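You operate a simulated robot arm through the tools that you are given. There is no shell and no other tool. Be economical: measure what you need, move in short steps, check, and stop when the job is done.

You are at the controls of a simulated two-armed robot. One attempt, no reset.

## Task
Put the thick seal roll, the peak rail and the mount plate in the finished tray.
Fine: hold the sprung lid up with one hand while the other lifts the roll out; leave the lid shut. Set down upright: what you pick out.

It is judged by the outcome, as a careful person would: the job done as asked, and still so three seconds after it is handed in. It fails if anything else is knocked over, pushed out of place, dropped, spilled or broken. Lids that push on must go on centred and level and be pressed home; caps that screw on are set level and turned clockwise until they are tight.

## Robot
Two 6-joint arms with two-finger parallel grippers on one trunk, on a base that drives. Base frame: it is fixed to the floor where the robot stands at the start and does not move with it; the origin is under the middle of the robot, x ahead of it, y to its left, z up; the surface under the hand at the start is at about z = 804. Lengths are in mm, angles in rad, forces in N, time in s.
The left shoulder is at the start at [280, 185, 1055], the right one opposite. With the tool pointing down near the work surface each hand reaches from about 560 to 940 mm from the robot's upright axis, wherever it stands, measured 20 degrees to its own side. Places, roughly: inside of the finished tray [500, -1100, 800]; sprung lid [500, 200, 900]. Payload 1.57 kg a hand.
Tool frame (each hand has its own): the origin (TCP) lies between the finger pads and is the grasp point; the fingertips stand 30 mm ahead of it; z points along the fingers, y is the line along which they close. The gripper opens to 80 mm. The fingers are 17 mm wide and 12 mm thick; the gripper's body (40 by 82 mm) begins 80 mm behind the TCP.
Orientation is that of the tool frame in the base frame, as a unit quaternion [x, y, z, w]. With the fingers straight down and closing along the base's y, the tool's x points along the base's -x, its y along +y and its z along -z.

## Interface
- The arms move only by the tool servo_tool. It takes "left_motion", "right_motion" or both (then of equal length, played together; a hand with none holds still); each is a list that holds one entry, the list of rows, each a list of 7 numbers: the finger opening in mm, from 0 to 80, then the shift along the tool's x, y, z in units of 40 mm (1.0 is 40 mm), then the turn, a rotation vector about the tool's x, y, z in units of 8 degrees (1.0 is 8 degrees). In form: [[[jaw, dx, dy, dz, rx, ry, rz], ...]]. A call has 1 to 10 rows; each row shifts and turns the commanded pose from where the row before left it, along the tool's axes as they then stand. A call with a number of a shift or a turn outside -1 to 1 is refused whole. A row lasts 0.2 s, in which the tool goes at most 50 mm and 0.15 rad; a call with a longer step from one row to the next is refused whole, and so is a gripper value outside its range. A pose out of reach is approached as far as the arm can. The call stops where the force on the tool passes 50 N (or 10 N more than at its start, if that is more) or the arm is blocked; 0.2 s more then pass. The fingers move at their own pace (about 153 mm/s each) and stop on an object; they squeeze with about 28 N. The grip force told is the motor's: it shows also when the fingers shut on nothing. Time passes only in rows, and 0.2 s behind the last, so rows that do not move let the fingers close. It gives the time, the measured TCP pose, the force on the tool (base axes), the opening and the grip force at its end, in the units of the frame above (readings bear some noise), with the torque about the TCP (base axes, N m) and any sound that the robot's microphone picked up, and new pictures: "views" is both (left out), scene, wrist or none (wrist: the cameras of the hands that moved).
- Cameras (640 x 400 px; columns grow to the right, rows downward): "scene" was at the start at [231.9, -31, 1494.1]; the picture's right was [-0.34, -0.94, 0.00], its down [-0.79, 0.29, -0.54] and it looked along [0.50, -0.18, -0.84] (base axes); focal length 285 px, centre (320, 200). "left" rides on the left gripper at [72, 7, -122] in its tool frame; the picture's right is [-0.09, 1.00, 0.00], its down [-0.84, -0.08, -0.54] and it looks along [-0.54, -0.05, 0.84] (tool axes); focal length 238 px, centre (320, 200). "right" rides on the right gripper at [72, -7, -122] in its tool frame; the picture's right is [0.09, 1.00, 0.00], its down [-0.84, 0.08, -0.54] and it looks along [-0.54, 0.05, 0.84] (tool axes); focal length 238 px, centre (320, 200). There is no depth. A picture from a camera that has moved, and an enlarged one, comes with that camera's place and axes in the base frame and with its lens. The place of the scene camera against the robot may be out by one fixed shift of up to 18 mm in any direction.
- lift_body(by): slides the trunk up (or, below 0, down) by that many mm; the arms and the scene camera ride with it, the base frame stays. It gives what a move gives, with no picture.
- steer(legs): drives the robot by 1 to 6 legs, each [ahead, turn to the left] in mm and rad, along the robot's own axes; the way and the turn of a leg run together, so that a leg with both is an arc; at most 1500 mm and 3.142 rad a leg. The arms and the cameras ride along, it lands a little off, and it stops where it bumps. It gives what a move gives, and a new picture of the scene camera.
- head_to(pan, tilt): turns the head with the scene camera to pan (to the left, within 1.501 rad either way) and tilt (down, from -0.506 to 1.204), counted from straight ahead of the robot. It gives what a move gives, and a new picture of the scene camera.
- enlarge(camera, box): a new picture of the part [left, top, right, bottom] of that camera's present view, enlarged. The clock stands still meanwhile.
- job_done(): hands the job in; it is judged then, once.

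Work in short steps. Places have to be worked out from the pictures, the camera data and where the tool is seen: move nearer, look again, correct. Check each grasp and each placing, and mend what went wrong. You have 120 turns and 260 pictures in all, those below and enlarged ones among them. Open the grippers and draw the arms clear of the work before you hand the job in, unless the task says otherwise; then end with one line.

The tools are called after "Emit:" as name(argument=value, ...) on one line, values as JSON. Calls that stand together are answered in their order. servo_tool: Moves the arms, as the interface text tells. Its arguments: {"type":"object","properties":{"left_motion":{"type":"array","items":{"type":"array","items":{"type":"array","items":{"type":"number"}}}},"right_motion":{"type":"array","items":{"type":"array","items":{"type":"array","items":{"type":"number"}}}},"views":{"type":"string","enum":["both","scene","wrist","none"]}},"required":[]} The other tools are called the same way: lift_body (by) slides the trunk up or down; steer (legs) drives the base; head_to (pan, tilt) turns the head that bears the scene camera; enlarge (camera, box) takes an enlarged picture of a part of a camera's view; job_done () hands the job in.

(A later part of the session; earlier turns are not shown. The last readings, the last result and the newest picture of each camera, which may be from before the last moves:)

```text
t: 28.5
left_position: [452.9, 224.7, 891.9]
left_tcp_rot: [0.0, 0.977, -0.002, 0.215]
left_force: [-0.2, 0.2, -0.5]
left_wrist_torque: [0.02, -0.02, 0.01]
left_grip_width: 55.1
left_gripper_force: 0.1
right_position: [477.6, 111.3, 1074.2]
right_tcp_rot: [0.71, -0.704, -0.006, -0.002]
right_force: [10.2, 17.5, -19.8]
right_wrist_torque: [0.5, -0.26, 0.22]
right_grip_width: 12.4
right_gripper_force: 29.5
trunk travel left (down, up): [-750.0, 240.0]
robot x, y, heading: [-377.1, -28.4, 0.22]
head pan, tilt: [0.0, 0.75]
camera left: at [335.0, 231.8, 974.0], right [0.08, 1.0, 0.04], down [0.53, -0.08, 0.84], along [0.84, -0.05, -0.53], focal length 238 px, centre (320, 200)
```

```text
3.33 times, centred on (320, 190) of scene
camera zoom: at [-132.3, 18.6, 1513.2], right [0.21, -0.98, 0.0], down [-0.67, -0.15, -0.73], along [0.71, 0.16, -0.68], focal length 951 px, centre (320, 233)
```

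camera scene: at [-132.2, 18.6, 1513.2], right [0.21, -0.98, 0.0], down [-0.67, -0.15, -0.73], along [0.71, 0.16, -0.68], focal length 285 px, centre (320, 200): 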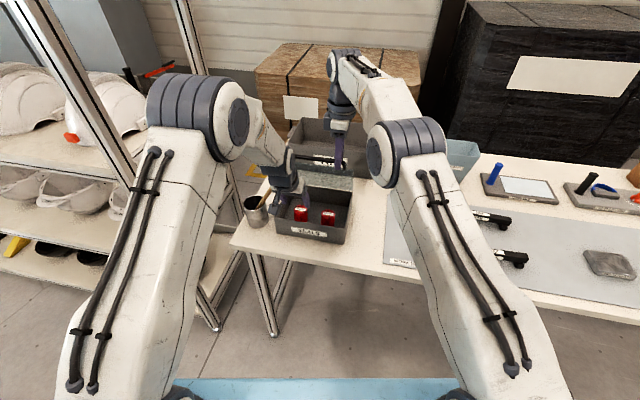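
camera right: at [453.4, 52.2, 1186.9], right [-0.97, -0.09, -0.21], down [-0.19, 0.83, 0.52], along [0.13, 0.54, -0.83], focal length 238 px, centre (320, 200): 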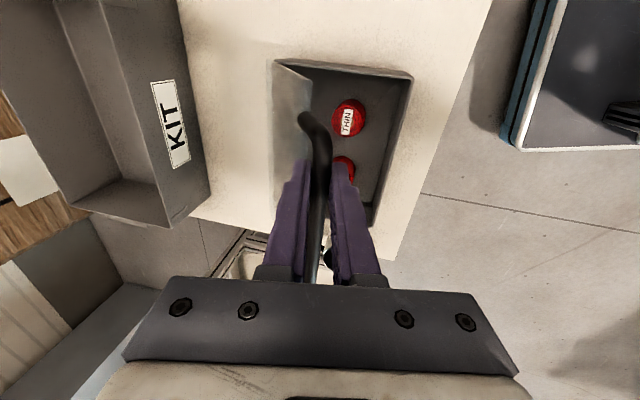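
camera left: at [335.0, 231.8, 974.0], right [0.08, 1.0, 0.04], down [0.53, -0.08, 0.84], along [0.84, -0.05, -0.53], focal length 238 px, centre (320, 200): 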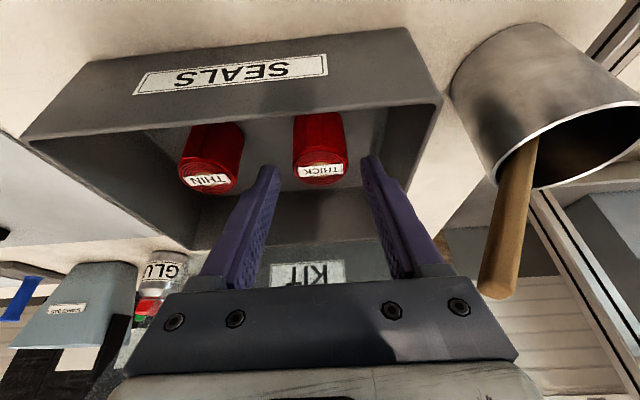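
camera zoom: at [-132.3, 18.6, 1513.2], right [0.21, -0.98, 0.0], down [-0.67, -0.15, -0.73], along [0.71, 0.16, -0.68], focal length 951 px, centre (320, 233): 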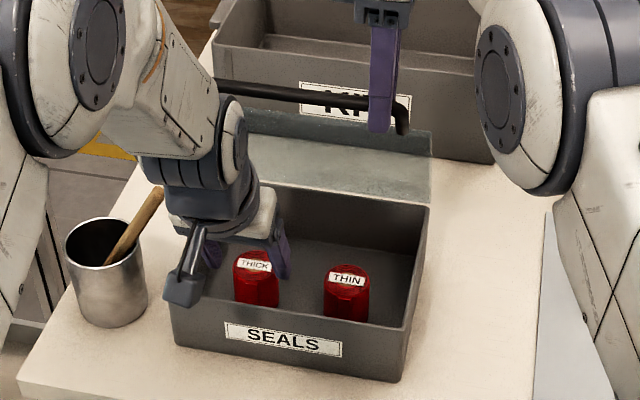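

Fingers line up on either side of the thick roll. Advance the last 49 mm and close.

Emit:
servo_tool(left_motion=[[[55, 0.01, 0.01, 0.41, 0, 0, 0], [55, 0.01, 0, 0.41, 0, 0, 0], [55, 0.01, 0, 0.4, 0, 0, 0], [55, 0, 0, 0, 0, 0, 0], [20, 0, 0, 0, 0, 0, 0], [20, 0, 0, 0, 0, 0, 0]]], views="wrist")

```text
t: 29.9
left_position: [473.4, 225.9, 850.3]
left_tcp_rot: [-0.001, 0.976, 0.0, 0.217]
left_force: [0.1, -0.8, 2.2]
left_wrist_torque: [-0.04, -0.05, -0.05]
left_grip_width: 41.8
left_gripper_force: 28.3
right_position: [477.9, 109.6, 1074.2]
right_tcp_rot: [0.71, -0.704, -0.006, -0.001]
right_force: [9.4, 17.3, -18.9]
right_wrist_torque: [0.45, -0.29, 0.28]
right_grip_width: 12.4
right_gripper_force: 29.7
trunk travel left (down, up): [-750.0, 240.0]
robot x, y, heading: [-376.0, -25.9, 0.216]
head pan, tilt: [0.0, 0.75]
camera left: at [354.6, 232.1, 930.3], right [0.08, 1.0, 0.04], down [0.53, -0.08, 0.84], along [0.84, -0.05, -0.53], focal length 238 px, centre (320, 200)
```

left: 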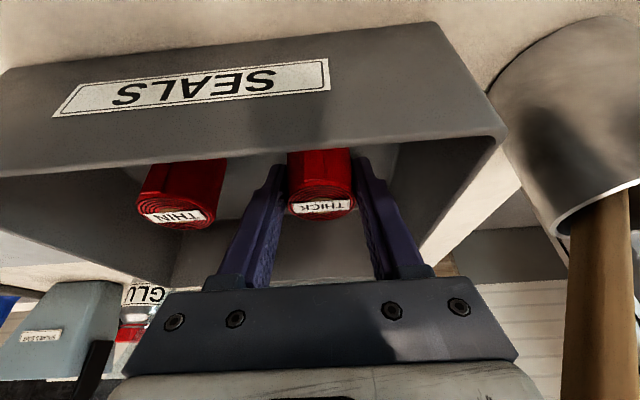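

Roll held (41.8 mm). Lift straight up 40 mm, then retreat along the approach axis.

Emit:
servo_tool(left_motion=[[[20, -0.21, 0, -0.453, 0, 0, 0], [20, -0.21, 0, -0.453, 0, 0, 0], [20, 0, 0, -0.6, 0, 0, 0], [20, 0, 0, -0.6, 0, 0, 0], [20, 0, 0, -0.6, 0, 0, 0], [20, 0, 0, -0.6, 0, 0, 0], [20, 0, 0, 0, 0, 0, 0]]])

```text
t: 31.5
left_position: [430.3, 225.0, 976.9]
left_tcp_rot: [0.0, 0.977, -0.001, 0.215]
left_force: [0.1, 0.5, 0.1]
left_wrist_torque: [-0.01, 0.02, 0.02]
left_grip_width: 41.8
left_gripper_force: 28.6
right_position: [476.9, 111.0, 1074.0]
right_tcp_rot: [0.71, -0.704, -0.007, -0.002]
right_force: [9.8, 21.1, -17.7]
right_wrist_torque: [0.31, -0.25, 0.25]
right_grip_width: 12.5
right_gripper_force: 29.5
trunk travel left (down, up): [-750.0, 240.0]
robot x, y, heading: [-378.5, -24.0, 0.216]
head pan, tilt: [0.0, 0.75]
camera scene: at [-132.5, 19.1, 1513.2], right [0.21, -0.98, 0.0], down [-0.67, -0.15, -0.73], along [0.71, 0.16, -0.68], focal length 285 px, centre (320, 200)
camera left: at [313.3, 231.8, 1057.4], right [0.08, 1.0, 0.04], down [0.53, -0.08, 0.84], along [0.84, -0.05, -0.54], focal length 238 px, centre (320, 200)
```

scene: 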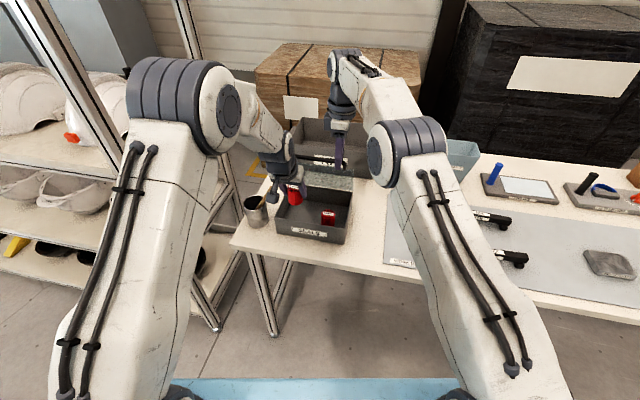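
left: 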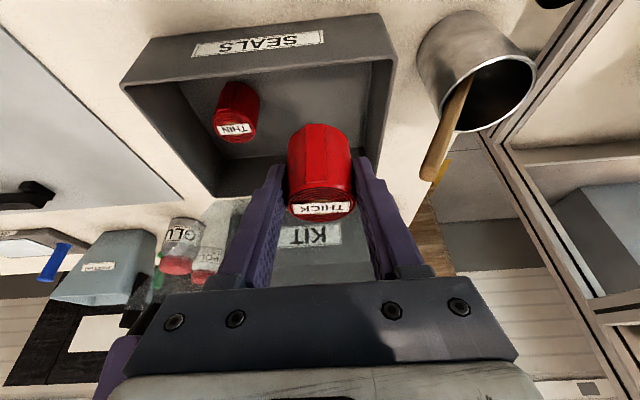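

Roll is out; thin roll undisturbed. Move the left hand up, back and left, clear of the lid's swing.

Emit:
servo_tool(left_motion=[[[20, 0.18, 0.3, -0.8, 0, 0, 0], [20, 0.18, 0.65, -0.8, 0, 0, 0], [20, 0.18, 0.65, -0.8, 0, 0, 0], [20, 0.18, 0.65, -0.8, 0, 0, 0], [20, 0.18, 0.65, -0.8, 0, 0, 0], [20, 0, 0, 0, 0, 0, 0]]], views="none")

```text
t: 32.9
left_position: [328.9, 341.2, 1106.8]
left_tcp_rot: [0.0, 0.976, -0.002, 0.216]
left_force: [-0.6, 1.1, -0.2]
left_wrist_torque: [0.01, 0.0, -0.03]
left_grip_width: 42.2
left_gripper_force: 28.1
right_position: [476.2, 109.6, 1074.1]
right_tcp_rot: [0.71, -0.704, -0.006, -0.002]
right_force: [8.8, 18.6, -16.4]
right_wrist_torque: [0.57, -0.24, 0.24]
right_grip_width: 12.3
right_gripper_force: 29.9
trunk travel left (down, up): [-750.0, 240.0]
robot x, y, heading: [-377.1, -26.4, 0.218]
head pan, tilt: [0.0, 0.75]
```

Now lower the lid by the reverse arc with a small lateral relief, checking forces.

Emit:
servo_tool(right_motion=[[[0, -0.1, 0.525, 0.325, 0.8, 0, 0], [0, 0, 0.525, 0.325, 0.8, 0, 0], [0, 0, 0.525, 0.325, 0.8, 0, 0], [0, 0, 0, 0, 0, 0, 0]]], views="scene")

```text
t: 33.9
left_position: [329.9, 338.0, 1108.9]
left_tcp_rot: [0.0, 0.976, 0.0, 0.216]
left_force: [-0.3, 0.3, -0.7]
left_wrist_torque: [0.03, 0.0, -0.01]
left_grip_width: 42.1
left_gripper_force: 28.0
right_position: [416.7, 112.8, 1030.5]
right_tcp_rot: [0.699, -0.696, 0.111, -0.119]
right_force: [-3.2, -12.0, 1.7]
right_wrist_torque: [-0.31, -0.01, 0.13]
right_grip_width: 12.5
right_gripper_force: 30.1
trunk travel left (down, up): [-750.0, 240.0]
robot x, y, heading: [-379.2, -31.7, 0.213]
head pan, tilt: [0.0, 0.75]
camera scene: at [-134.1, 16.8, 1513.7], right [0.21, -0.98, 0.0], down [-0.67, -0.15, -0.73], along [0.71, 0.16, -0.68], focal length 285 px, centre (320, 200)
```

scene: 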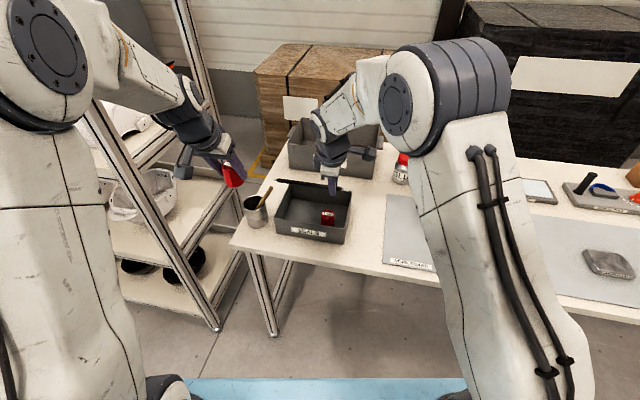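

Going well (~41°). Continue down.

Emit:
servo_tool(right_motion=[[[0, 0.03, 0.525, 0.325, 0.8, 0, 0], [0, 0, 0.525, 0.325, 0.8, 0, 0], [0, 0, 0.525, 0.325, 0.8, 0, 0], [0, 0, 0.525, 0.325, 0.8, 0, 0], [0, 0, 0, 0, 0, 0, 0]]], views="wrist")

```text
t: 35.1
left_position: [328.6, 338.7, 1107.5]
left_tcp_rot: [0.0, 0.976, 0.0, 0.216]
left_force: [-0.4, -0.1, -0.3]
left_wrist_torque: [0.01, -0.03, -0.02]
left_grip_width: 41.9
left_gripper_force: 28.0
right_position: [366.7, 113.6, 945.4]
right_tcp_rot: [0.658, -0.652, 0.261, -0.271]
right_force: [-23.3, 15.8, 6.5]
right_wrist_torque: [0.33, 0.26, 0.23]
right_grip_width: 11.8
right_gripper_force: 29.1
trunk travel left (down, up): [-750.0, 240.0]
robot x, y, heading: [-381.7, -25.9, 0.216]
head pan, tilt: [0.0, 0.75]
camera right: at [287.7, 40.7, 1036.9], right [-0.71, -0.09, -0.69], down [-0.44, 0.83, 0.34], along [0.54, 0.55, -0.63], focal length 238 px, centre (320, 200)
```

right: 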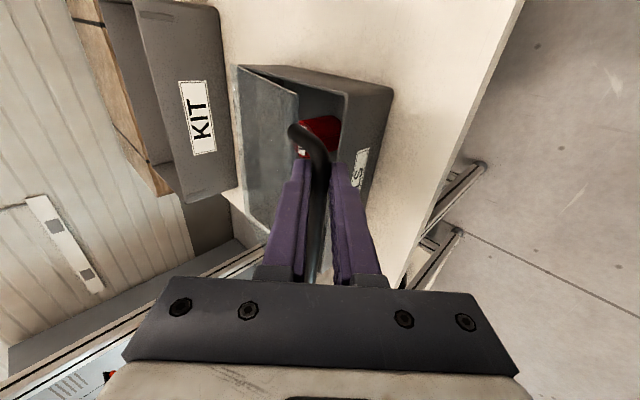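

~17° left, with outward pull on the hand; I ease outward a little and lower the rest.

Emit:
servo_tool(right_motion=[[[0, -0.03, 0.6, 0.425, 1.0, 0, 0], [0, 0, 0.5, 0.375, 0.9, 0, 0], [0, 0, 0, 0, 0, 0, 0]]], views="wrist")

```text
t: 35.9
left_position: [327.5, 339.6, 1108.1]
left_tcp_rot: [-0.001, 0.976, 0.001, 0.216]
left_force: [-0.1, 0.2, -0.3]
left_wrist_torque: [-0.07, -0.03, -0.02]
left_grip_width: 42.1
left_gripper_force: 27.7
right_position: [362.0, 113.3, 890.7]
right_tcp_rot: [0.614, -0.614, 0.347, -0.354]
right_force: [-24.5, 3.1, 0.2]
right_wrist_torque: [-0.12, 0.17, 0.05]
right_grip_width: 11.9
right_gripper_force: 29.2
trunk travel left (down, up): [-750.0, 240.0]
robot x, y, heading: [-377.6, -26.8, 0.215]
head pan, tilt: [0.0, 0.75]
camera right: at [262.0, 41.0, 957.6], right [-0.51, -0.09, -0.86], down [-0.51, 0.83, 0.22], along [0.69, 0.55, -0.47], focal length 238 px, centre (320, 200)
```

right: 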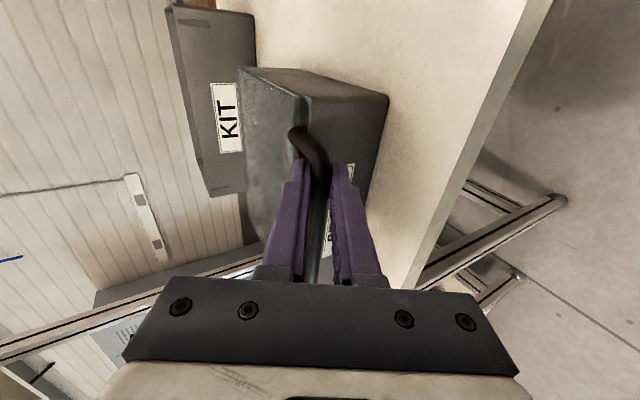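

Nearly shut; relieve the −x pull and lower 5 mm more.

Emit:
servo_tool(right_motion=[[[0, 0, 0.16, -0.025, 0, 0, 0], [0, 0, 0, 0, 0, 0, 0]]], views="scene")

Emit:
enlarge(camera="scene", box=[240, 130, 400, 250])

```text
t: 36.5
left_position: [329.8, 339.4, 1106.7]
left_tcp_rot: [0.0, 0.977, 0.0, 0.215]
left_force: [0.2, 0.0, 0.0]
left_wrist_torque: [0.03, 0.0, 0.0]
left_grip_width: 42.1
left_gripper_force: 28.0
right_position: [362.0, 113.1, 886.5]
right_tcp_rot: [-0.612, 0.613, -0.349, 0.358]
right_force: [12.2, -1.8, -0.3]
right_wrist_torque: [-0.38, -0.23, -0.13]
right_grip_width: 11.9
right_gripper_force: 29.3
trunk travel left (down, up): [-750.0, 240.0]
robot x, y, heading: [-379.8, -25.8, 0.22]
head pan, tilt: [0.0, 0.75]
camera scene: at [-133.1, 17.9, 1513.5], right [0.21, -0.98, 0.0], down [-0.67, -0.15, -0.73], along [0.71, 0.16, -0.68], focal length 285 px, centre (320, 200)
```

scene: 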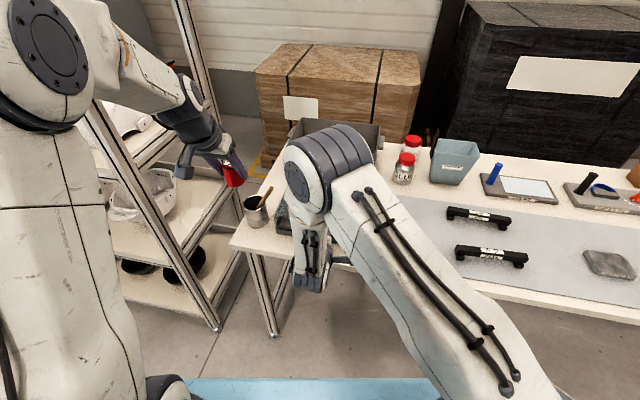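

```text
3.33 times, centred on (320, 190) of scene
camera zoom: at [-133.1, 17.9, 1513.5], right [0.21, -0.98, 0.0], down [-0.67, -0.15, -0.73], along [0.71, 0.16, -0.68], focal length 951 px, centre (320, 233)
```

zoom: 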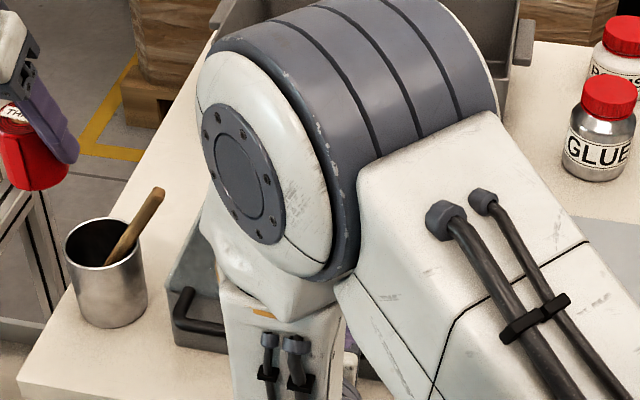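

TCP is back at its original closed-lid height. Open gently and back away.

Emit:
servo_tool(right_motion=[[[26, 0, 0, 0, 0, 0, 0], [34, 0, 0, 0, 0, 0, 0], [34, 0, 0, -0.6, 0, 0, 0], [34, 0, 0, -0.8, 0, 0, 0], [34, 0, 0, -0.8, 0, 0, 0], [34, 0, 0, 0, 0, 0, 0]]], views="wrist")

```text
t: 37.9
left_position: [329.8, 338.8, 1107.2]
left_tcp_rot: [-0.001, 0.976, 0.001, 0.216]
left_force: [-0.3, 0.4, -1.2]
left_wrist_torque: [-0.02, -0.01, 0.0]
left_grip_width: 42.0
left_gripper_force: 27.9
right_position: [283.2, 113.4, 931.3]
right_tcp_rot: [0.615, -0.613, 0.346, -0.356]
right_force: [-0.3, 0.6, -0.5]
right_wrist_torque: [0.01, -0.01, 0.0]
right_grip_width: 34.1
right_gripper_force: 0.0
trunk travel left (down, up): [-750.0, 240.0]
robot x, y, heading: [-374.1, -26.0, 0.222]
head pan, tilt: [0.0, 0.75]
camera right: at [182.9, 40.9, 997.1], right [-0.5, -0.09, -0.86], down [-0.51, 0.83, 0.22], along [0.69, 0.55, -0.46], focal length 238 px, centre (320, 200)
```

right: 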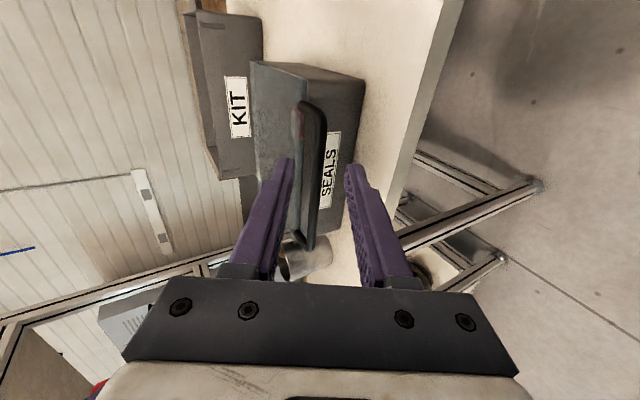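

Lid is fully shut and the box unmoved. Raise the right hand and return it to pointing down.

Emit:
servo_tool(right_motion=[[[50, 0, -0.86, -0.51, 0, 0, 0], [50, 0, -0.86, -0.51, 0, 0, 0], [50, 0, -0.86, -0.51, 0, 0, 0], [50, 0, -0.86, -0.51, 0, 0, 0], [50, 0, -0.86, -0.51, 0, 0, 0], [50, 0, -0.4, -0.2, 0, 0, 0]]], views="none")

Emit:
servo_tool(right_motion=[[[50, 0, 0, 0, -0.93, 0, 0], [50, 0, 0, 0, -0.93, 0, 0], [50, 0, 0, 0, -0.93, 0, 0], [50, 0, 0, 0, -0.93, 0, 0], [50, 0, 0, 0, -0.93, 0, 0], [50, 0, 0, 0, -0.93, 0, 0], [50, 0, 0, 0, -0.93, 0, 0], [50, 0, 0, 0, -0.93, 0, 0]]], views="scene")

```text
t: 39.3
left_position: [329.5, 339.8, 1107.5]
left_tcp_rot: [0.0, 0.976, 0.0, 0.216]
left_force: [0.5, 0.5, -0.4]
left_wrist_torque: [-0.02, -0.02, -0.04]
left_grip_width: 41.8
left_gripper_force: 28.9
right_position: [284.1, 111.2, 1147.7]
right_tcp_rot: [0.615, -0.613, 0.346, -0.355]
right_force: [-0.1, 0.4, 0.9]
right_wrist_torque: [-0.01, 0.03, 0.0]
right_grip_width: 50.0
right_gripper_force: 0.0
trunk travel left (down, up): [-750.0, 240.0]
robot x, y, heading: [-379.4, -27.6, 0.219]
head pan, tilt: [0.0, 0.75]
```

```text
t: 41.1
left_position: [329.3, 339.6, 1107.7]
left_tcp_rot: [0.0, 0.976, 0.0, 0.216]
left_force: [-0.1, 0.8, -1.8]
left_wrist_torque: [0.01, -0.01, 0.01]
left_grip_width: 41.9
left_gripper_force: 28.0
right_position: [283.8, 110.4, 1148.8]
right_tcp_rot: [0.711, -0.704, -0.004, -0.003]
right_force: [-0.9, 0.1, 0.7]
right_wrist_torque: [0.04, 0.01, 0.01]
right_grip_width: 50.0
right_gripper_force: 0.1
trunk travel left (down, up): [-750.0, 240.0]
robot x, y, heading: [-378.9, -28.2, 0.216]
head pan, tilt: [0.0, 0.75]
camera scene: at [-134.1, 18.0, 1513.6], right [0.21, -0.98, 0.0], down [-0.67, -0.15, -0.73], along [0.71, 0.16, -0.68], focal length 285 px, centre (320, 200)
```

scene: 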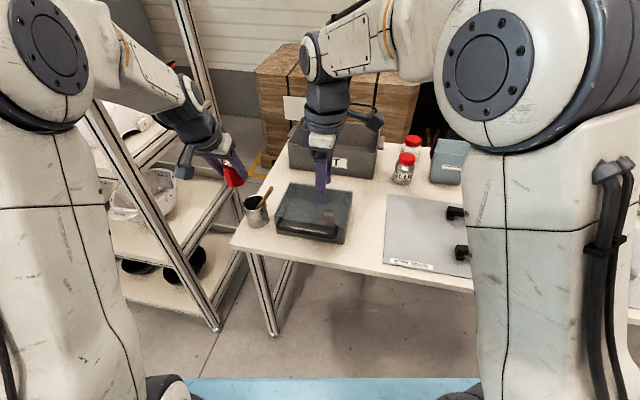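

Swing the right hand back to its own side, then turn the robot straight toward the bench.

Emit:
servo_tool(right_motion=[[[50, 1, 0, 0, 0, 0, 0], [50, 1, 0, 0, 0, 0, 0], [50, 1, 0, 0, 0, 0, 0], [50, 1, 0, 0, 0, 0, 0], [50, 1, 0, 0, 0, 0, 0], [50, 1, 0, 0, 0, 0, 0], [50, 1, 0, 0, 0, 0, 0], [50, 1, 0, 0, 0, 0, 0]]], views="none")

Emit:
steer(legs=[[0, -0.216], [60, 0]])

Emit:
head_to(pan=-0.45, tilt=0.7)

```text
t: 42.9
left_position: [329.7, 339.7, 1107.4]
left_tcp_rot: [0.0, 0.976, -0.001, 0.216]
left_force: [-0.3, 0.4, -0.3]
left_wrist_torque: [0.0, 0.02, -0.02]
left_grip_width: 41.9
left_gripper_force: 28.2
right_position: [287.5, -209.9, 1146.3]
right_tcp_rot: [0.71, -0.704, -0.004, -0.004]
right_force: [0.4, -0.3, 0.0]
right_wrist_torque: [-0.05, -0.01, -0.02]
right_grip_width: 50.1
right_gripper_force: 0.1
trunk travel left (down, up): [-750.0, 240.0]
robot x, y, heading: [-379.6, -31.3, 0.217]
head pan, tilt: [0.0, 0.75]
```

```text
t: 44.7
left_position: [452.4, 178.5, 1106.6]
left_tcp_rot: [0.105, 0.971, -0.023, 0.215]
left_force: [0.2, 1.4, -0.5]
left_wrist_torque: [0.01, -0.02, 0.0]
left_grip_width: 41.8
left_gripper_force: 27.8
right_position: [292.6, -347.6, 1146.7]
right_tcp_rot: [-0.629, 0.777, 0.003, 0.005]
right_force: [-0.8, 0.8, -0.3]
right_wrist_torque: [-0.07, -0.02, 0.02]
right_grip_width: 50.2
right_gripper_force: 0.0
trunk travel left (down, up): [-750.0, 240.0]
robot x, y, heading: [-316.1, -28.7, 0.001]
head pan, tilt: [0.0, 0.75]
camera scene: at [-67.8, -33.9, 1513.6], right [0.0, -1.0, 0.0], down [-0.68, 0.0, -0.73], along [0.73, 0.0, -0.68], focal length 285 px, centre (320, 200)
```

scene: 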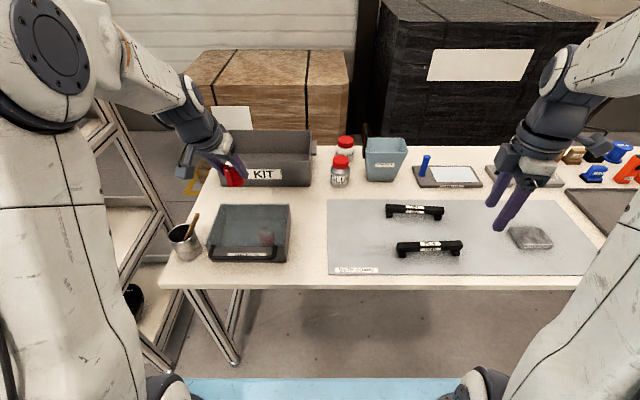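

```text
t: 45.6
left_position: [453.1, 178.5, 1105.9]
left_tcp_rot: [0.106, 0.971, -0.023, 0.214]
left_force: [-0.6, -0.8, 0.1]
left_wrist_torque: [0.03, 0.0, 0.02]
left_grip_width: 41.9
left_gripper_force: 27.6
right_position: [292.4, -348.5, 1146.7]
right_tcp_rot: [-0.629, 0.777, 0.003, 0.004]
right_force: [-0.3, 0.1, 0.3]
right_wrist_torque: [0.01, 0.01, 0.0]
right_grip_width: 49.8
right_gripper_force: 0.2
trunk travel left (down, up): [-750.0, 240.0]
robot x, y, heading: [-316.6, -27.1, -0.001]
head pan, tilt: [-0.45, 0.7]
camera scene: at [-73.6, -71.6, 1517.8], right [-0.43, -0.9, 0.0], down [-0.58, 0.28, -0.76], along [0.69, -0.33, -0.64], focal length 285 px, centre (320, 200)
```

scene: 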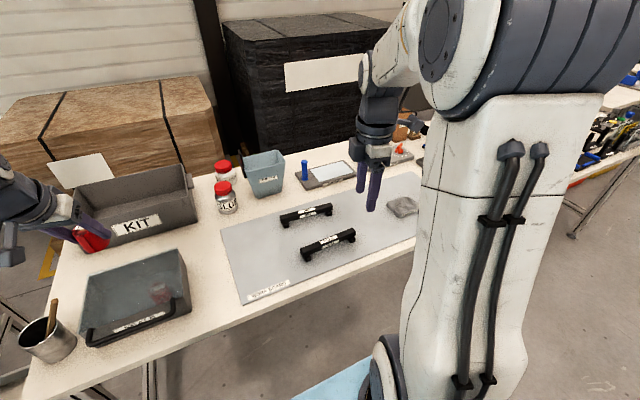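

Rail PEAK is the near one, about (437,−355). Square up the right hand and bring it above the rail for a wrist view.

Emit:
servo_tool(right_motion=[[[60, 0, 0, 0, 0, 0, -0.775], [60, 0, 0, 0, 0, 0, -0.775], [60, 0.03, -0.725, 0.73, 0, 0, 0], [60, 0.03, -0.725, 0.73, 0, 0, 0], [60, 0.03, -0.725, 0.73, 0, 0, 0], [60, 0.03, -0.725, 0.73, 0, 0, 0], [60, 0.03, -0.725, 0.73, 0, 0, 0], [60, 0, 0, 0, 0, 0, 0]]])

Emit:
enlarge(camera="right", box=[200, 60, 520, 260])

```text
t: 47.4
left_position: [453.9, 178.0, 1106.4]
left_tcp_rot: [0.106, 0.971, -0.023, 0.214]
left_force: [0.4, -0.3, -0.9]
left_wrist_torque: [0.03, 0.01, -0.01]
left_grip_width: 41.8
left_gripper_force: 28.0
right_position: [439.8, -351.6, 999.7]
right_tcp_rot: [0.709, -0.705, -0.002, -0.004]
right_force: [-0.1, -0.7, -0.5]
right_wrist_torque: [-0.02, 0.02, 0.02]
right_grip_width: 59.9
right_gripper_force: 0.2
trunk travel left (down, up): [-750.0, 240.0]
robot x, y, heading: [-318.8, -25.5, -0.0]
head pan, tilt: [-0.45, 0.7]
camera scene: at [-73.2, -71.7, 1517.8], right [-0.43, -0.9, 0.0], down [-0.58, 0.28, -0.76], along [0.69, -0.33, -0.64], focal length 285 px, centre (320, 200)
camera right: at [446.6, -423.3, 1121.7], right [-1.0, -0.1, 0.0], down [-0.09, 0.83, 0.55], along [-0.05, 0.55, -0.84], focal length 238 px, centre (320, 200)
```

scene: 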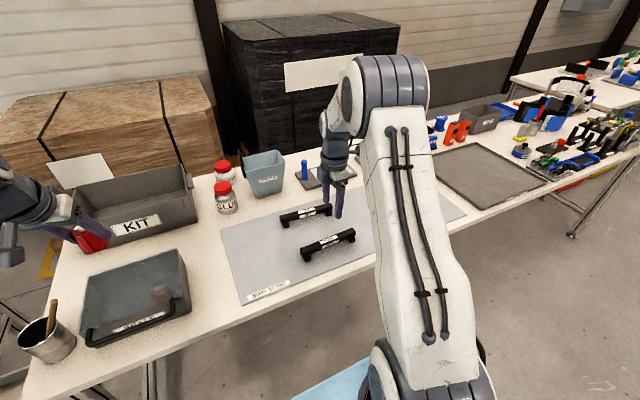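
right: 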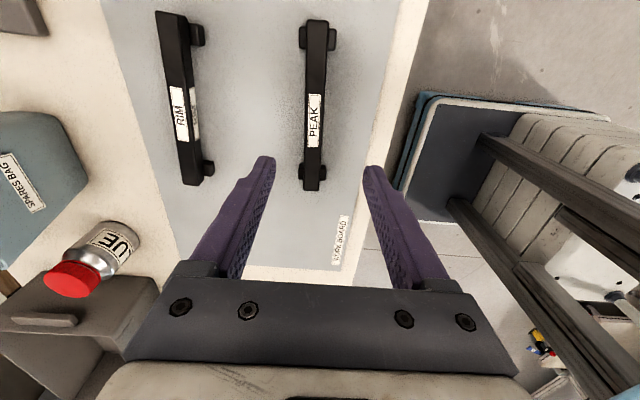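

```text
2.00 times, centred on (360, 160) of right
camera zoom: at [446.6, -423.3, 1121.7], right [-1.0, -0.1, 0.0], down [-0.09, 0.83, 0.55], along [-0.05, 0.55, -0.84], focal length 477 px, centre (240, 280)
```

zoom: 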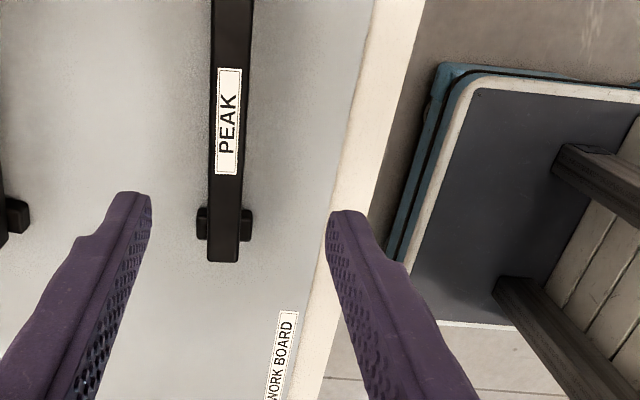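

Rail centre about (448,−347), running nearly along y. Correct x and yaw, descend to z≈905 and look again for height.

Emit:
servo_tool(right_motion=[[[60, 0, -0.1, 0.8, 0, 0, -0.25], [60, 0, -0.1, 0.8, 0, 0, 0], [60, -0.1, 0, 0.76, 0, 0, 0], [60, 0, 0, 0, 0, 0, 0]]], views="wrist")

Emit:
enlarge(camera="scene", box=[240, 160, 400, 280])

```text
t: 48.4
left_position: [453.5, 177.8, 1107.6]
left_tcp_rot: [0.105, 0.971, -0.023, 0.214]
left_force: [-0.4, -0.8, -0.6]
left_wrist_torque: [0.03, 0.0, 0.01]
left_grip_width: 41.8
left_gripper_force: 27.4
right_position: [445.9, -345.6, 906.5]
right_tcp_rot: [0.722, -0.692, -0.002, -0.004]
right_force: [-0.1, -0.2, 0.2]
right_wrist_torque: [0.0, 0.01, -0.01]
right_grip_width: 59.9
right_gripper_force: 0.1
trunk travel left (down, up): [-750.0, 240.0]
robot x, y, heading: [-314.5, -27.8, -0.005]
head pan, tilt: [-0.45, 0.7]
camera right: at [456.6, -417.1, 1027.6], right [-0.99, -0.13, 0.0], down [-0.11, 0.83, 0.55], along [-0.07, 0.55, -0.84], focal length 238 px, centre (320, 200)
```

right: 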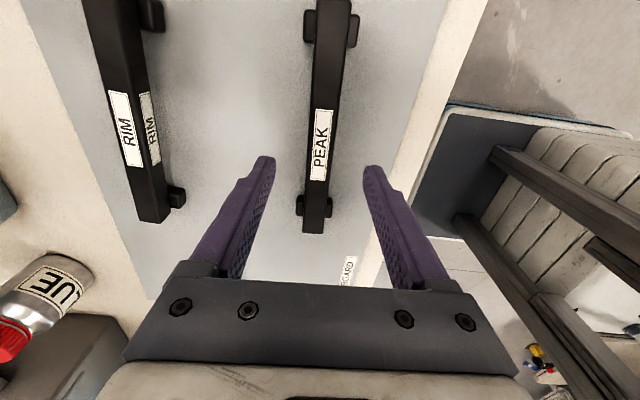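

```text
3.33 times, centred on (320, 220) of scene
camera zoom: at [-73.4, -71.7, 1517.8], right [-0.43, -0.9, 0.0], down [-0.58, 0.28, -0.76], along [0.69, -0.33, -0.64], focal length 951 px, centre (320, 133)
```

zoom: 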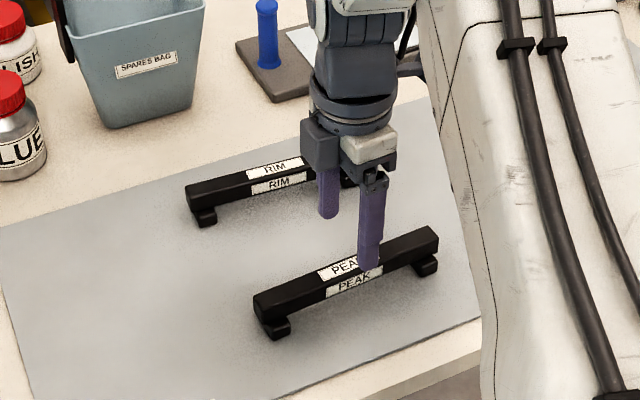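

Rail top ≈ z 839, hand well centred and aligned. Descend to TCP z≈843 (tips ~5 mm above the board) and close.

Emit:
servo_tool(right_motion=[[[50, 0.02, -0.03, 0.53, 0, 0, 0], [50, 0, 0, 0.53, 0, 0, 0], [50, 0, 0, 0.53, 0, 0, 0], [50, 0, 0, 0, 0, 0, 0], [5, 0, 0, 0, 0, 0, 0], [5, 0, 0, 0, 0, 0, 0], [5, 0, 0, 0, 0, 0, 0]]], views="wrist")

```text
t: 50.0
left_position: [452.1, 177.6, 1107.7]
left_tcp_rot: [0.105, 0.971, -0.023, 0.214]
left_force: [0.3, 0.3, -0.8]
left_wrist_torque: [0.03, 0.02, 0.01]
left_grip_width: 41.9
left_gripper_force: 27.7
right_position: [447.3, -347.2, 842.9]
right_tcp_rot: [0.722, -0.692, -0.001, -0.005]
right_force: [0.2, 0.7, 0.4]
right_wrist_torque: [-0.08, -0.03, 0.01]
right_grip_width: 21.3
right_gripper_force: 27.9
trunk travel left (down, up): [-750.0, 240.0]
robot x, y, heading: [-313.6, -27.9, 0.006]
head pan, tilt: [-0.45, 0.7]
camera right: at [457.7, -418.3, 964.0], right [-0.99, -0.13, 0.0], down [-0.11, 0.83, 0.55], along [-0.07, 0.55, -0.84], focal length 238 px, centre (320, 200)
```

right: 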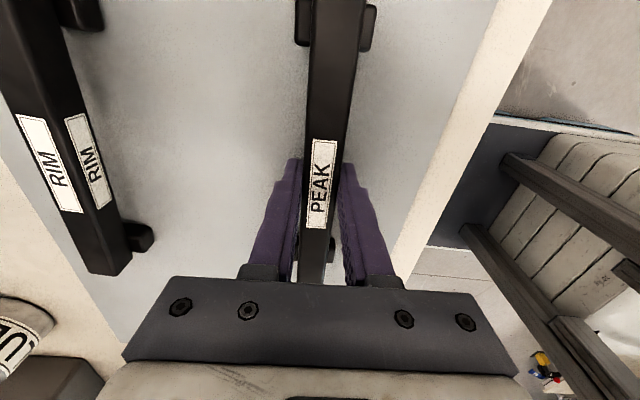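

Rail gripped (21 mm). Lift 200 mm and check both grips.

Emit:
servo_tool(right_motion=[[[5, 0, 0, -0.5, 0, 0, 0], [5, 0, 0, -0.9, 0, 0, 0], [5, 0, 0, -0.9, 0, 0, 0], [5, 0, 0, -0.9, 0, 0, 0], [5, 0, 0, -0.9, 0, 0, 0], [5, 0, 0, -0.9, 0, 0, 0], [5, 0, 0, 0, 0, 0, 0]]])

```text
t: 51.6
left_position: [453.2, 177.6, 1107.3]
left_tcp_rot: [0.105, 0.971, -0.023, 0.215]
left_force: [0.4, 0.1, 0.3]
left_wrist_torque: [-0.01, -0.02, 0.0]
left_grip_width: 41.8
left_gripper_force: 28.1
right_position: [446.8, -348.8, 1042.9]
right_tcp_rot: [0.722, -0.692, -0.002, -0.005]
right_force: [0.5, -0.7, -0.1]
right_wrist_torque: [0.01, -0.01, 0.0]
right_grip_width: 21.2
right_gripper_force: 27.8
trunk travel left (down, up): [-750.0, 240.0]
robot x, y, heading: [-316.2, -27.2, 0.005]
head pan, tilt: [-0.45, 0.7]
camera scene: at [-73.7, -71.6, 1517.9], right [-0.43, -0.9, 0.0], down [-0.58, 0.28, -0.76], along [0.69, -0.33, -0.64], focal length 285 px, centre (320, 200)
camera right: at [457.2, -420.4, 1164.7], right [-0.99, -0.13, 0.0], down [-0.11, 0.83, 0.55], along [-0.07, 0.55, -0.84], focal length 238 px, centre (320, 200)
```

scene: 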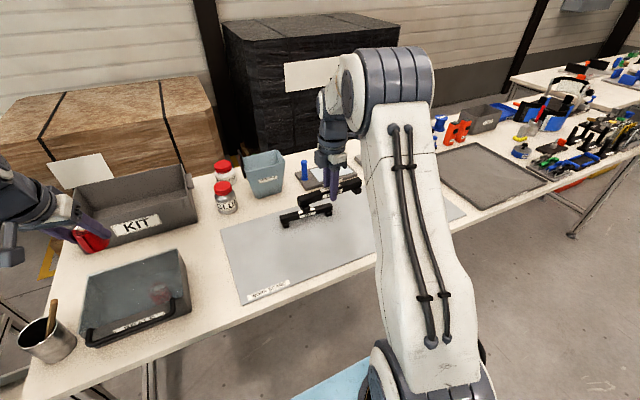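
right: 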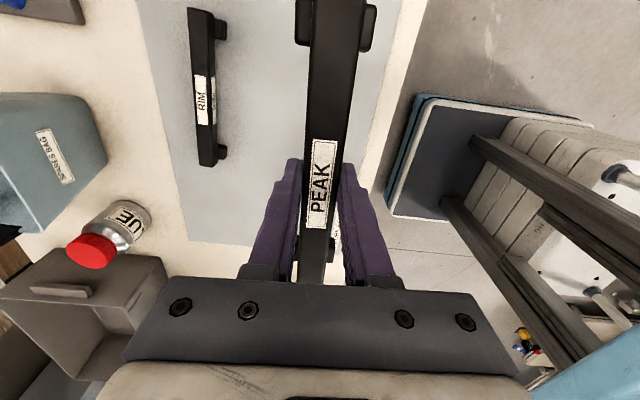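

Both parts held; the finished tray looks like the flat dark tray at about (510,−1150). Drive there: back off, turn right, go along the bench, turn back.

Emit:
steer(legs=[[-150, 0], [0, -1.5708], [1100, 0], [0, 1.5708]])

Emit:
head_to(pan=0.0, tilt=0.65)

```text
t: 66.0
left_position: [288.6, -945.4, 1107.5]
left_tcp_rot: [0.111, 0.97, -0.024, 0.214]
left_force: [0.1, -0.2, -0.2]
left_wrist_torque: [-0.03, 0.0, 0.03]
left_grip_width: 41.6
left_gripper_force: 27.5
right_position: [280.6, -1472.6, 1043.2]
right_tcp_rot: [0.719, -0.695, -0.003, -0.004]
right_force: [1.1, 0.3, -1.8]
right_wrist_torque: [-0.05, 0.01, 0.0]
right_grip_width: 21.4
right_gripper_force: 27.4
trunk travel left (down, up): [-750.0, 240.0]
robot x, y, heading: [-478.3, -1146.1, -0.01]
head pan, tilt: [-0.45, 0.7]
camera scene: at [-239.0, -1191.2, 1517.8], right [-0.44, -0.9, 0.0], down [-0.58, 0.28, -0.76], along [0.69, -0.34, -0.64], focal length 285 px, centre (320, 200)
```

scene: 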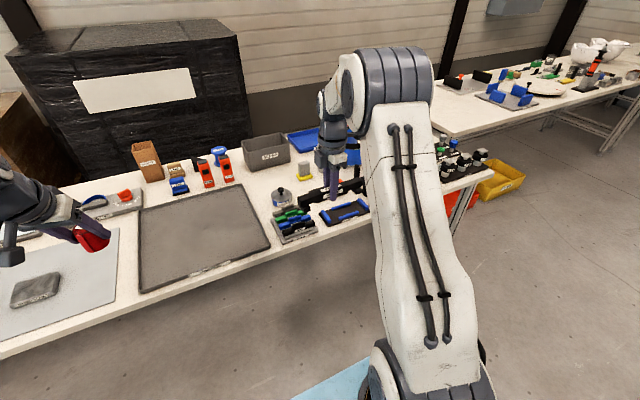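

```text
t: 66.9
left_position: [289.3, -946.1, 1107.2]
left_tcp_rot: [0.111, 0.97, -0.024, 0.214]
left_force: [-0.2, 0.0, 0.2]
left_wrist_torque: [-0.01, -0.02, 0.0]
left_grip_width: 41.4
left_gripper_force: 27.9
right_position: [279.4, -1472.8, 1043.0]
right_tcp_rot: [0.719, -0.695, -0.002, -0.004]
right_force: [-0.5, 0.5, -0.6]
right_wrist_torque: [0.02, -0.02, 0.03]
right_grip_width: 21.3
right_gripper_force: 28.1
trunk travel left (down, up): [-750.0, 240.0]
robot x, y, heading: [-479.7, -1144.2, -0.006]
head pan, tilt: [0.0, 0.649]
camera scene: at [-228.4, -1154.3, 1522.2], right [-0.01, -1.0, 0.0], down [-0.6, 0.0, -0.8], along [0.8, -0.01, -0.6], focal length 285 px, centre (320, 200)
```

scene: 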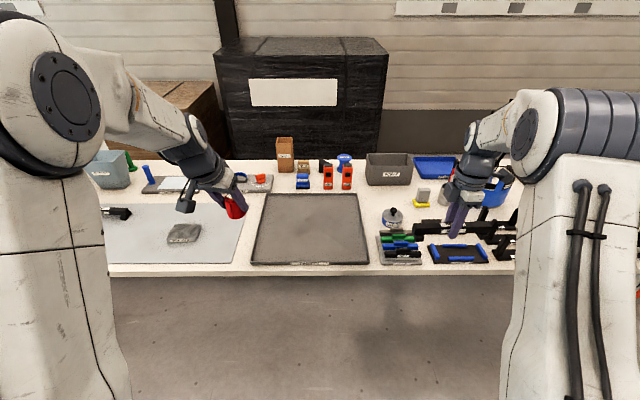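

Zoom in on the tray to confirm the label, and on the mount plate.

Emit:
enlarge(camera="scene", box=[230, 180, 390, 280])

Emit:
enlarge(camera="scene", box=[360, 180, 520, 280])

Emit:
enlarge(camera="scene", box=[90, 150, 250, 270])

```text
4.00 times, centred on (310, 230) of scene
camera zoom: at [-228.4, -1154.3, 1522.2], right [-0.01, -1.0, 0.0], down [-0.6, 0.0, -0.8], along [0.8, -0.01, -0.6], focal length 1141 px, centre (360, 80)
```

zoom: 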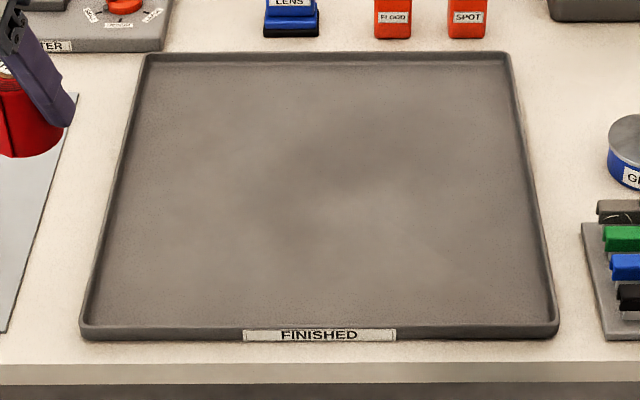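

```text
4.00 times, centred on (440, 230) of scene
camera zoom: at [-228.4, -1154.3, 1522.2], right [-0.01, -1.0, 0.0], down [-0.6, 0.0, -0.8], along [0.8, -0.01, -0.6], focal length 1141 px, centre (-160, 80)
```

zoom: 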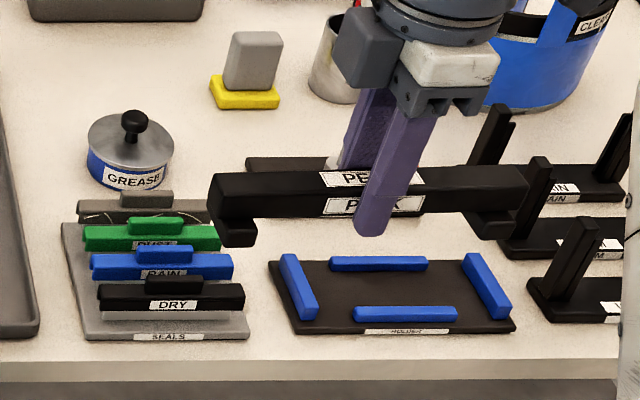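

```text
3.33 times, centred on (170, 210) of scene
camera zoom: at [-228.4, -1154.3, 1522.2], right [-0.01, -1.0, 0.0], down [-0.6, 0.0, -0.8], along [0.8, -0.01, -0.6], focal length 951 px, centre (820, 167)
```

zoom: 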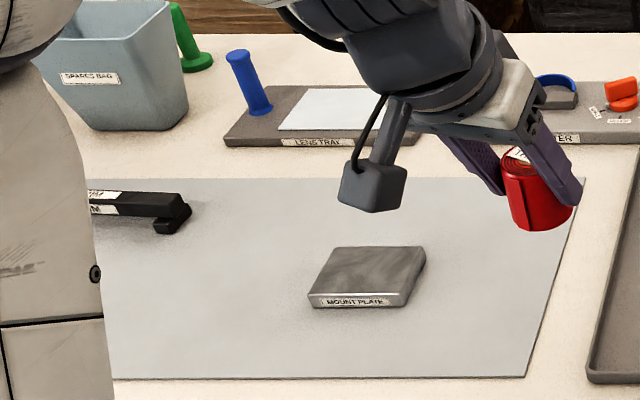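

Tray confirmed, roughly x 365–745, y −930..−1317. Drive forward 200 so both hands reach it.

Emit:
steer(legs=[[200, 0]])

Emit:
head_to(pan=0.0, tilt=0.9)

```text
t: 68.5
left_position: [491.5, -947.2, 1106.6]
left_tcp_rot: [0.109, 0.97, -0.024, 0.214]
left_force: [0.0, 0.3, -0.8]
left_wrist_torque: [-0.04, 0.0, 0.01]
left_grip_width: 41.3
left_gripper_force: 27.7
right_position: [482.2, -1474.1, 1043.3]
right_tcp_rot: [0.719, -0.695, -0.001, -0.004]
right_force: [0.6, -0.1, -0.1]
right_wrist_torque: [0.01, -0.02, -0.01]
right_grip_width: 21.3
right_gripper_force: 28.1
trunk travel left (down, up): [-750.0, 240.0]
robot x, y, heading: [-277.4, -1146.5, -0.01]
head pan, tilt: [0.0, 0.649]
camera scene: at [-25.8, -1155.4, 1522.2], right [-0.01, -1.0, 0.0], down [-0.6, 0.0, -0.8], along [0.8, -0.01, -0.6], focal length 285 px, centre (320, 200)
```

scene: 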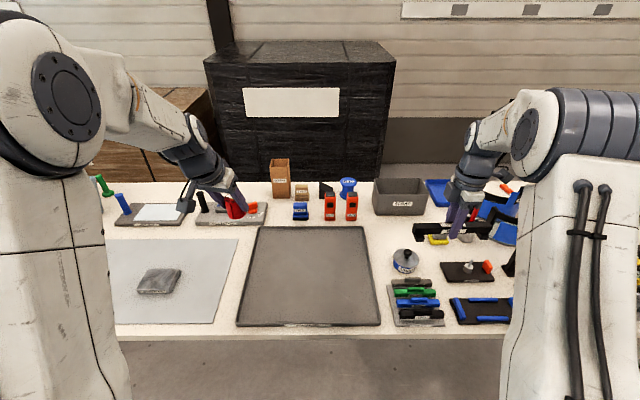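

```text
t: 69.3
left_position: [492.0, -948.0, 1106.1]
left_tcp_rot: [0.11, 0.97, -0.023, 0.214]
left_force: [-0.4, 0.4, -0.3]
left_wrist_torque: [-0.02, -0.04, -0.01]
left_grip_width: 41.1
left_gripper_force: 27.6
right_position: [483.0, -1473.8, 1043.1]
right_tcp_rot: [0.72, -0.694, -0.002, -0.004]
right_force: [0.2, 0.8, -1.3]
right_wrist_torque: [-0.01, 0.0, -0.03]
right_grip_width: 21.5
right_gripper_force: 28.1
trunk travel left (down, up): [-750.0, 240.0]
robot x, y, heading: [-282.8, -1147.0, -0.007]
head pan, tilt: [0.0, 0.901]
camera scene: at [-36.7, -1155.4, 1501.7], right [-0.01, -1.0, 0.0], down [-0.78, 0.0, -0.62], along [0.62, 0.0, -0.78], focal length 285 px, centre (320, 200)
```

scene: 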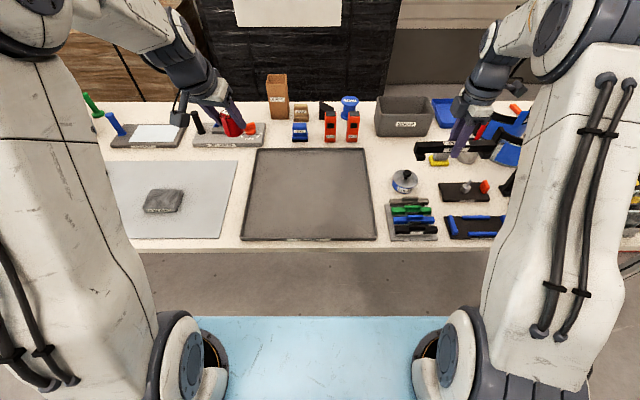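

Move both: left (roll) toward (560,−1010, 875), right (rail) sideways to over (470,−1205) staying high.

Emit:
servo_tool(left_motion=[[[20, 0.088, -0.167, 0.868, 0, 0, 0], [20, 0.088, -0.167, 0.868, 0, 0, 0], [20, 0.088, -0.167, 0.868, 0, 0, 0], [20, 0.088, -0.167, 0.868, 0, 0, 0], [20, 0.088, -0.167, 0.868, 0, 0, 0], [20, 0.088, -0.167, 0.868, 0, 0, 0], [20, 0.088, -0.167, 0.868, 0, 0, 0], [20, 0, 0, 0, 0, 0, 0]]], right_motion=[[[5, -0.96, 0.01, 0, 0, 0, 0], [5, -0.96, 0.01, 0, 0, 0, 0], [5, -0.96, 0.01, 0, 0, 0, 0], [5, -0.96, 0.01, 0, 0, 0, 0], [5, -0.96, 0.01, 0, 0, 0, 0], [5, -0.96, 0.01, 0, 0, 0, 0], [5, -0.96, 0.01, 0, 0, 0, 0], [5, 0, 0, 0, 0, 0, 0]]])

```text
t: 71.1
left_position: [561.6, -1011.4, 877.2]
left_tcp_rot: [0.11, 0.97, -0.024, 0.214]
left_force: [-0.7, 0.5, -0.6]
left_wrist_torque: [-0.02, 0.0, -0.01]
left_grip_width: 41.5
left_gripper_force: 28.1
right_position: [471.5, -1204.3, 1045.8]
right_tcp_rot: [0.718, -0.696, -0.002, -0.005]
right_force: [0.3, -0.6, -1.8]
right_wrist_torque: [0.02, 0.01, 0.01]
right_grip_width: 21.2
right_gripper_force: 28.1
trunk travel left (down, up): [-750.0, 240.0]
robot x, y, heading: [-275.9, -1149.3, -0.005]
head pan, tilt: [0.0, 0.901]
camera scene: at [-36.5, -1155.1, 1501.6], right [-0.01, -1.0, 0.0], down [-0.78, 0.0, -0.62], along [0.62, 0.0, -0.78], focal length 285 px, centre (320, 200)
camera right: at [480.8, -1276.0, 1166.9], right [-0.99, -0.13, 0.0], down [-0.11, 0.83, 0.55], along [-0.07, 0.55, -0.84], focal length 238 px, centre (320, 200)
camera left: at [447.8, -979.2, 957.4], right [0.3, 0.95, 0.04], down [0.5, -0.19, 0.84], along [0.81, -0.24, -0.53], focal length 238 px, centre (320, 200)
```

scene: 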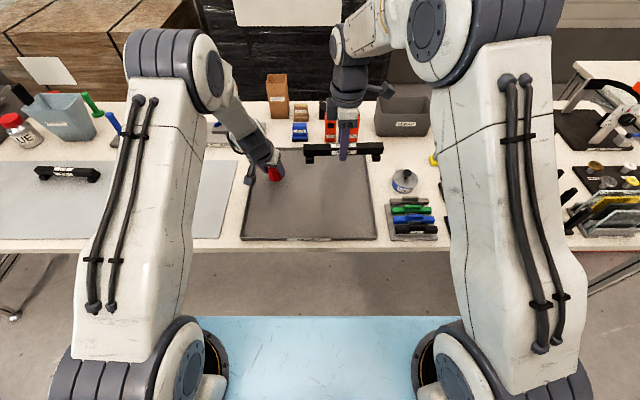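
right: 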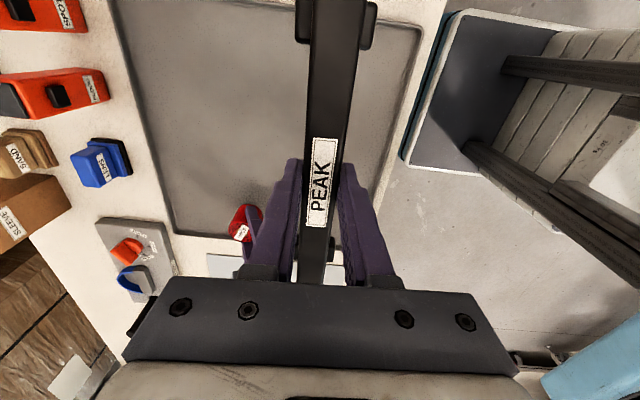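
left: 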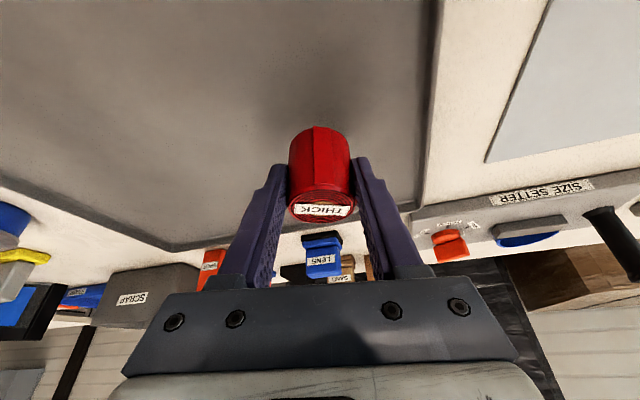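

Roll is over the tray interior. Lower it slowly and watch for contact.

Emit:
servo_tool(left_motion=[[[20, 0.105, 0, 0.227, 0, 0, 0], [20, 0.105, 0, 0.227, 0, 0, 0], [20, 0.02, 0, 0.045, 0, 0, 0], [20, 0, 0, 0, 0, 0, 0]]], views="wrist")

```text
t: 72.1
left_position: [559.7, -1010.3, 854.6]
left_tcp_rot: [0.11, 0.97, -0.024, 0.214]
left_force: [-0.3, 0.4, -1.2]
left_wrist_torque: [-0.02, 0.01, 0.01]
left_grip_width: 41.4
left_gripper_force: 28.0
right_position: [471.6, -1205.1, 1045.0]
right_tcp_rot: [0.719, -0.695, -0.002, -0.005]
right_force: [-0.4, -0.2, -1.0]
right_wrist_torque: [0.0, -0.02, -0.01]
right_grip_width: 21.1
right_gripper_force: 28.3
trunk travel left (down, up): [-750.0, 240.0]
robot x, y, heading: [-278.6, -1146.8, -0.006]
head pan, tilt: [0.0, 0.901]
camera left: at [447.3, -978.5, 935.0], right [0.3, 0.95, 0.04], down [0.5, -0.19, 0.84], along [0.81, -0.24, -0.53], focal length 238 px, centre (320, 200)
```

left: 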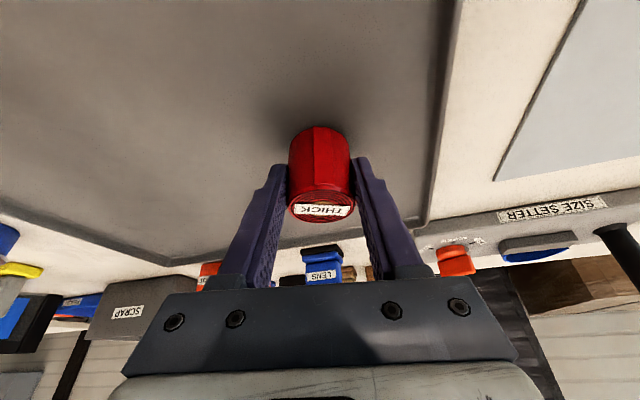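

Emit:
servo_tool(left_motion=[[[20, 0.021, 0, 0.045, 0, 0, 0], [20, 0.021, 0, 0.045, 0, 0, 0], [20, 0, 0, 0, 0, 0, 0]]], views="none")

```text
t: 72.9
left_position: [560.6, -1011.6, 850.1]
left_tcp_rot: [0.11, 0.97, -0.024, 0.215]
left_force: [0.7, 0.8, -0.5]
left_wrist_torque: [0.0, 0.02, 0.0]
left_grip_width: 41.4
left_gripper_force: 28.6
right_position: [471.2, -1204.8, 1046.5]
right_tcp_rot: [0.719, -0.695, -0.002, -0.005]
right_force: [0.1, 0.5, -1.0]
right_wrist_torque: [-0.01, 0.02, -0.01]
right_grip_width: 21.2
right_gripper_force: 27.9
trunk travel left (down, up): [-750.0, 240.0]
robot x, y, heading: [-274.8, -1148.1, -0.006]
head pan, tilt: [0.0, 0.901]
```

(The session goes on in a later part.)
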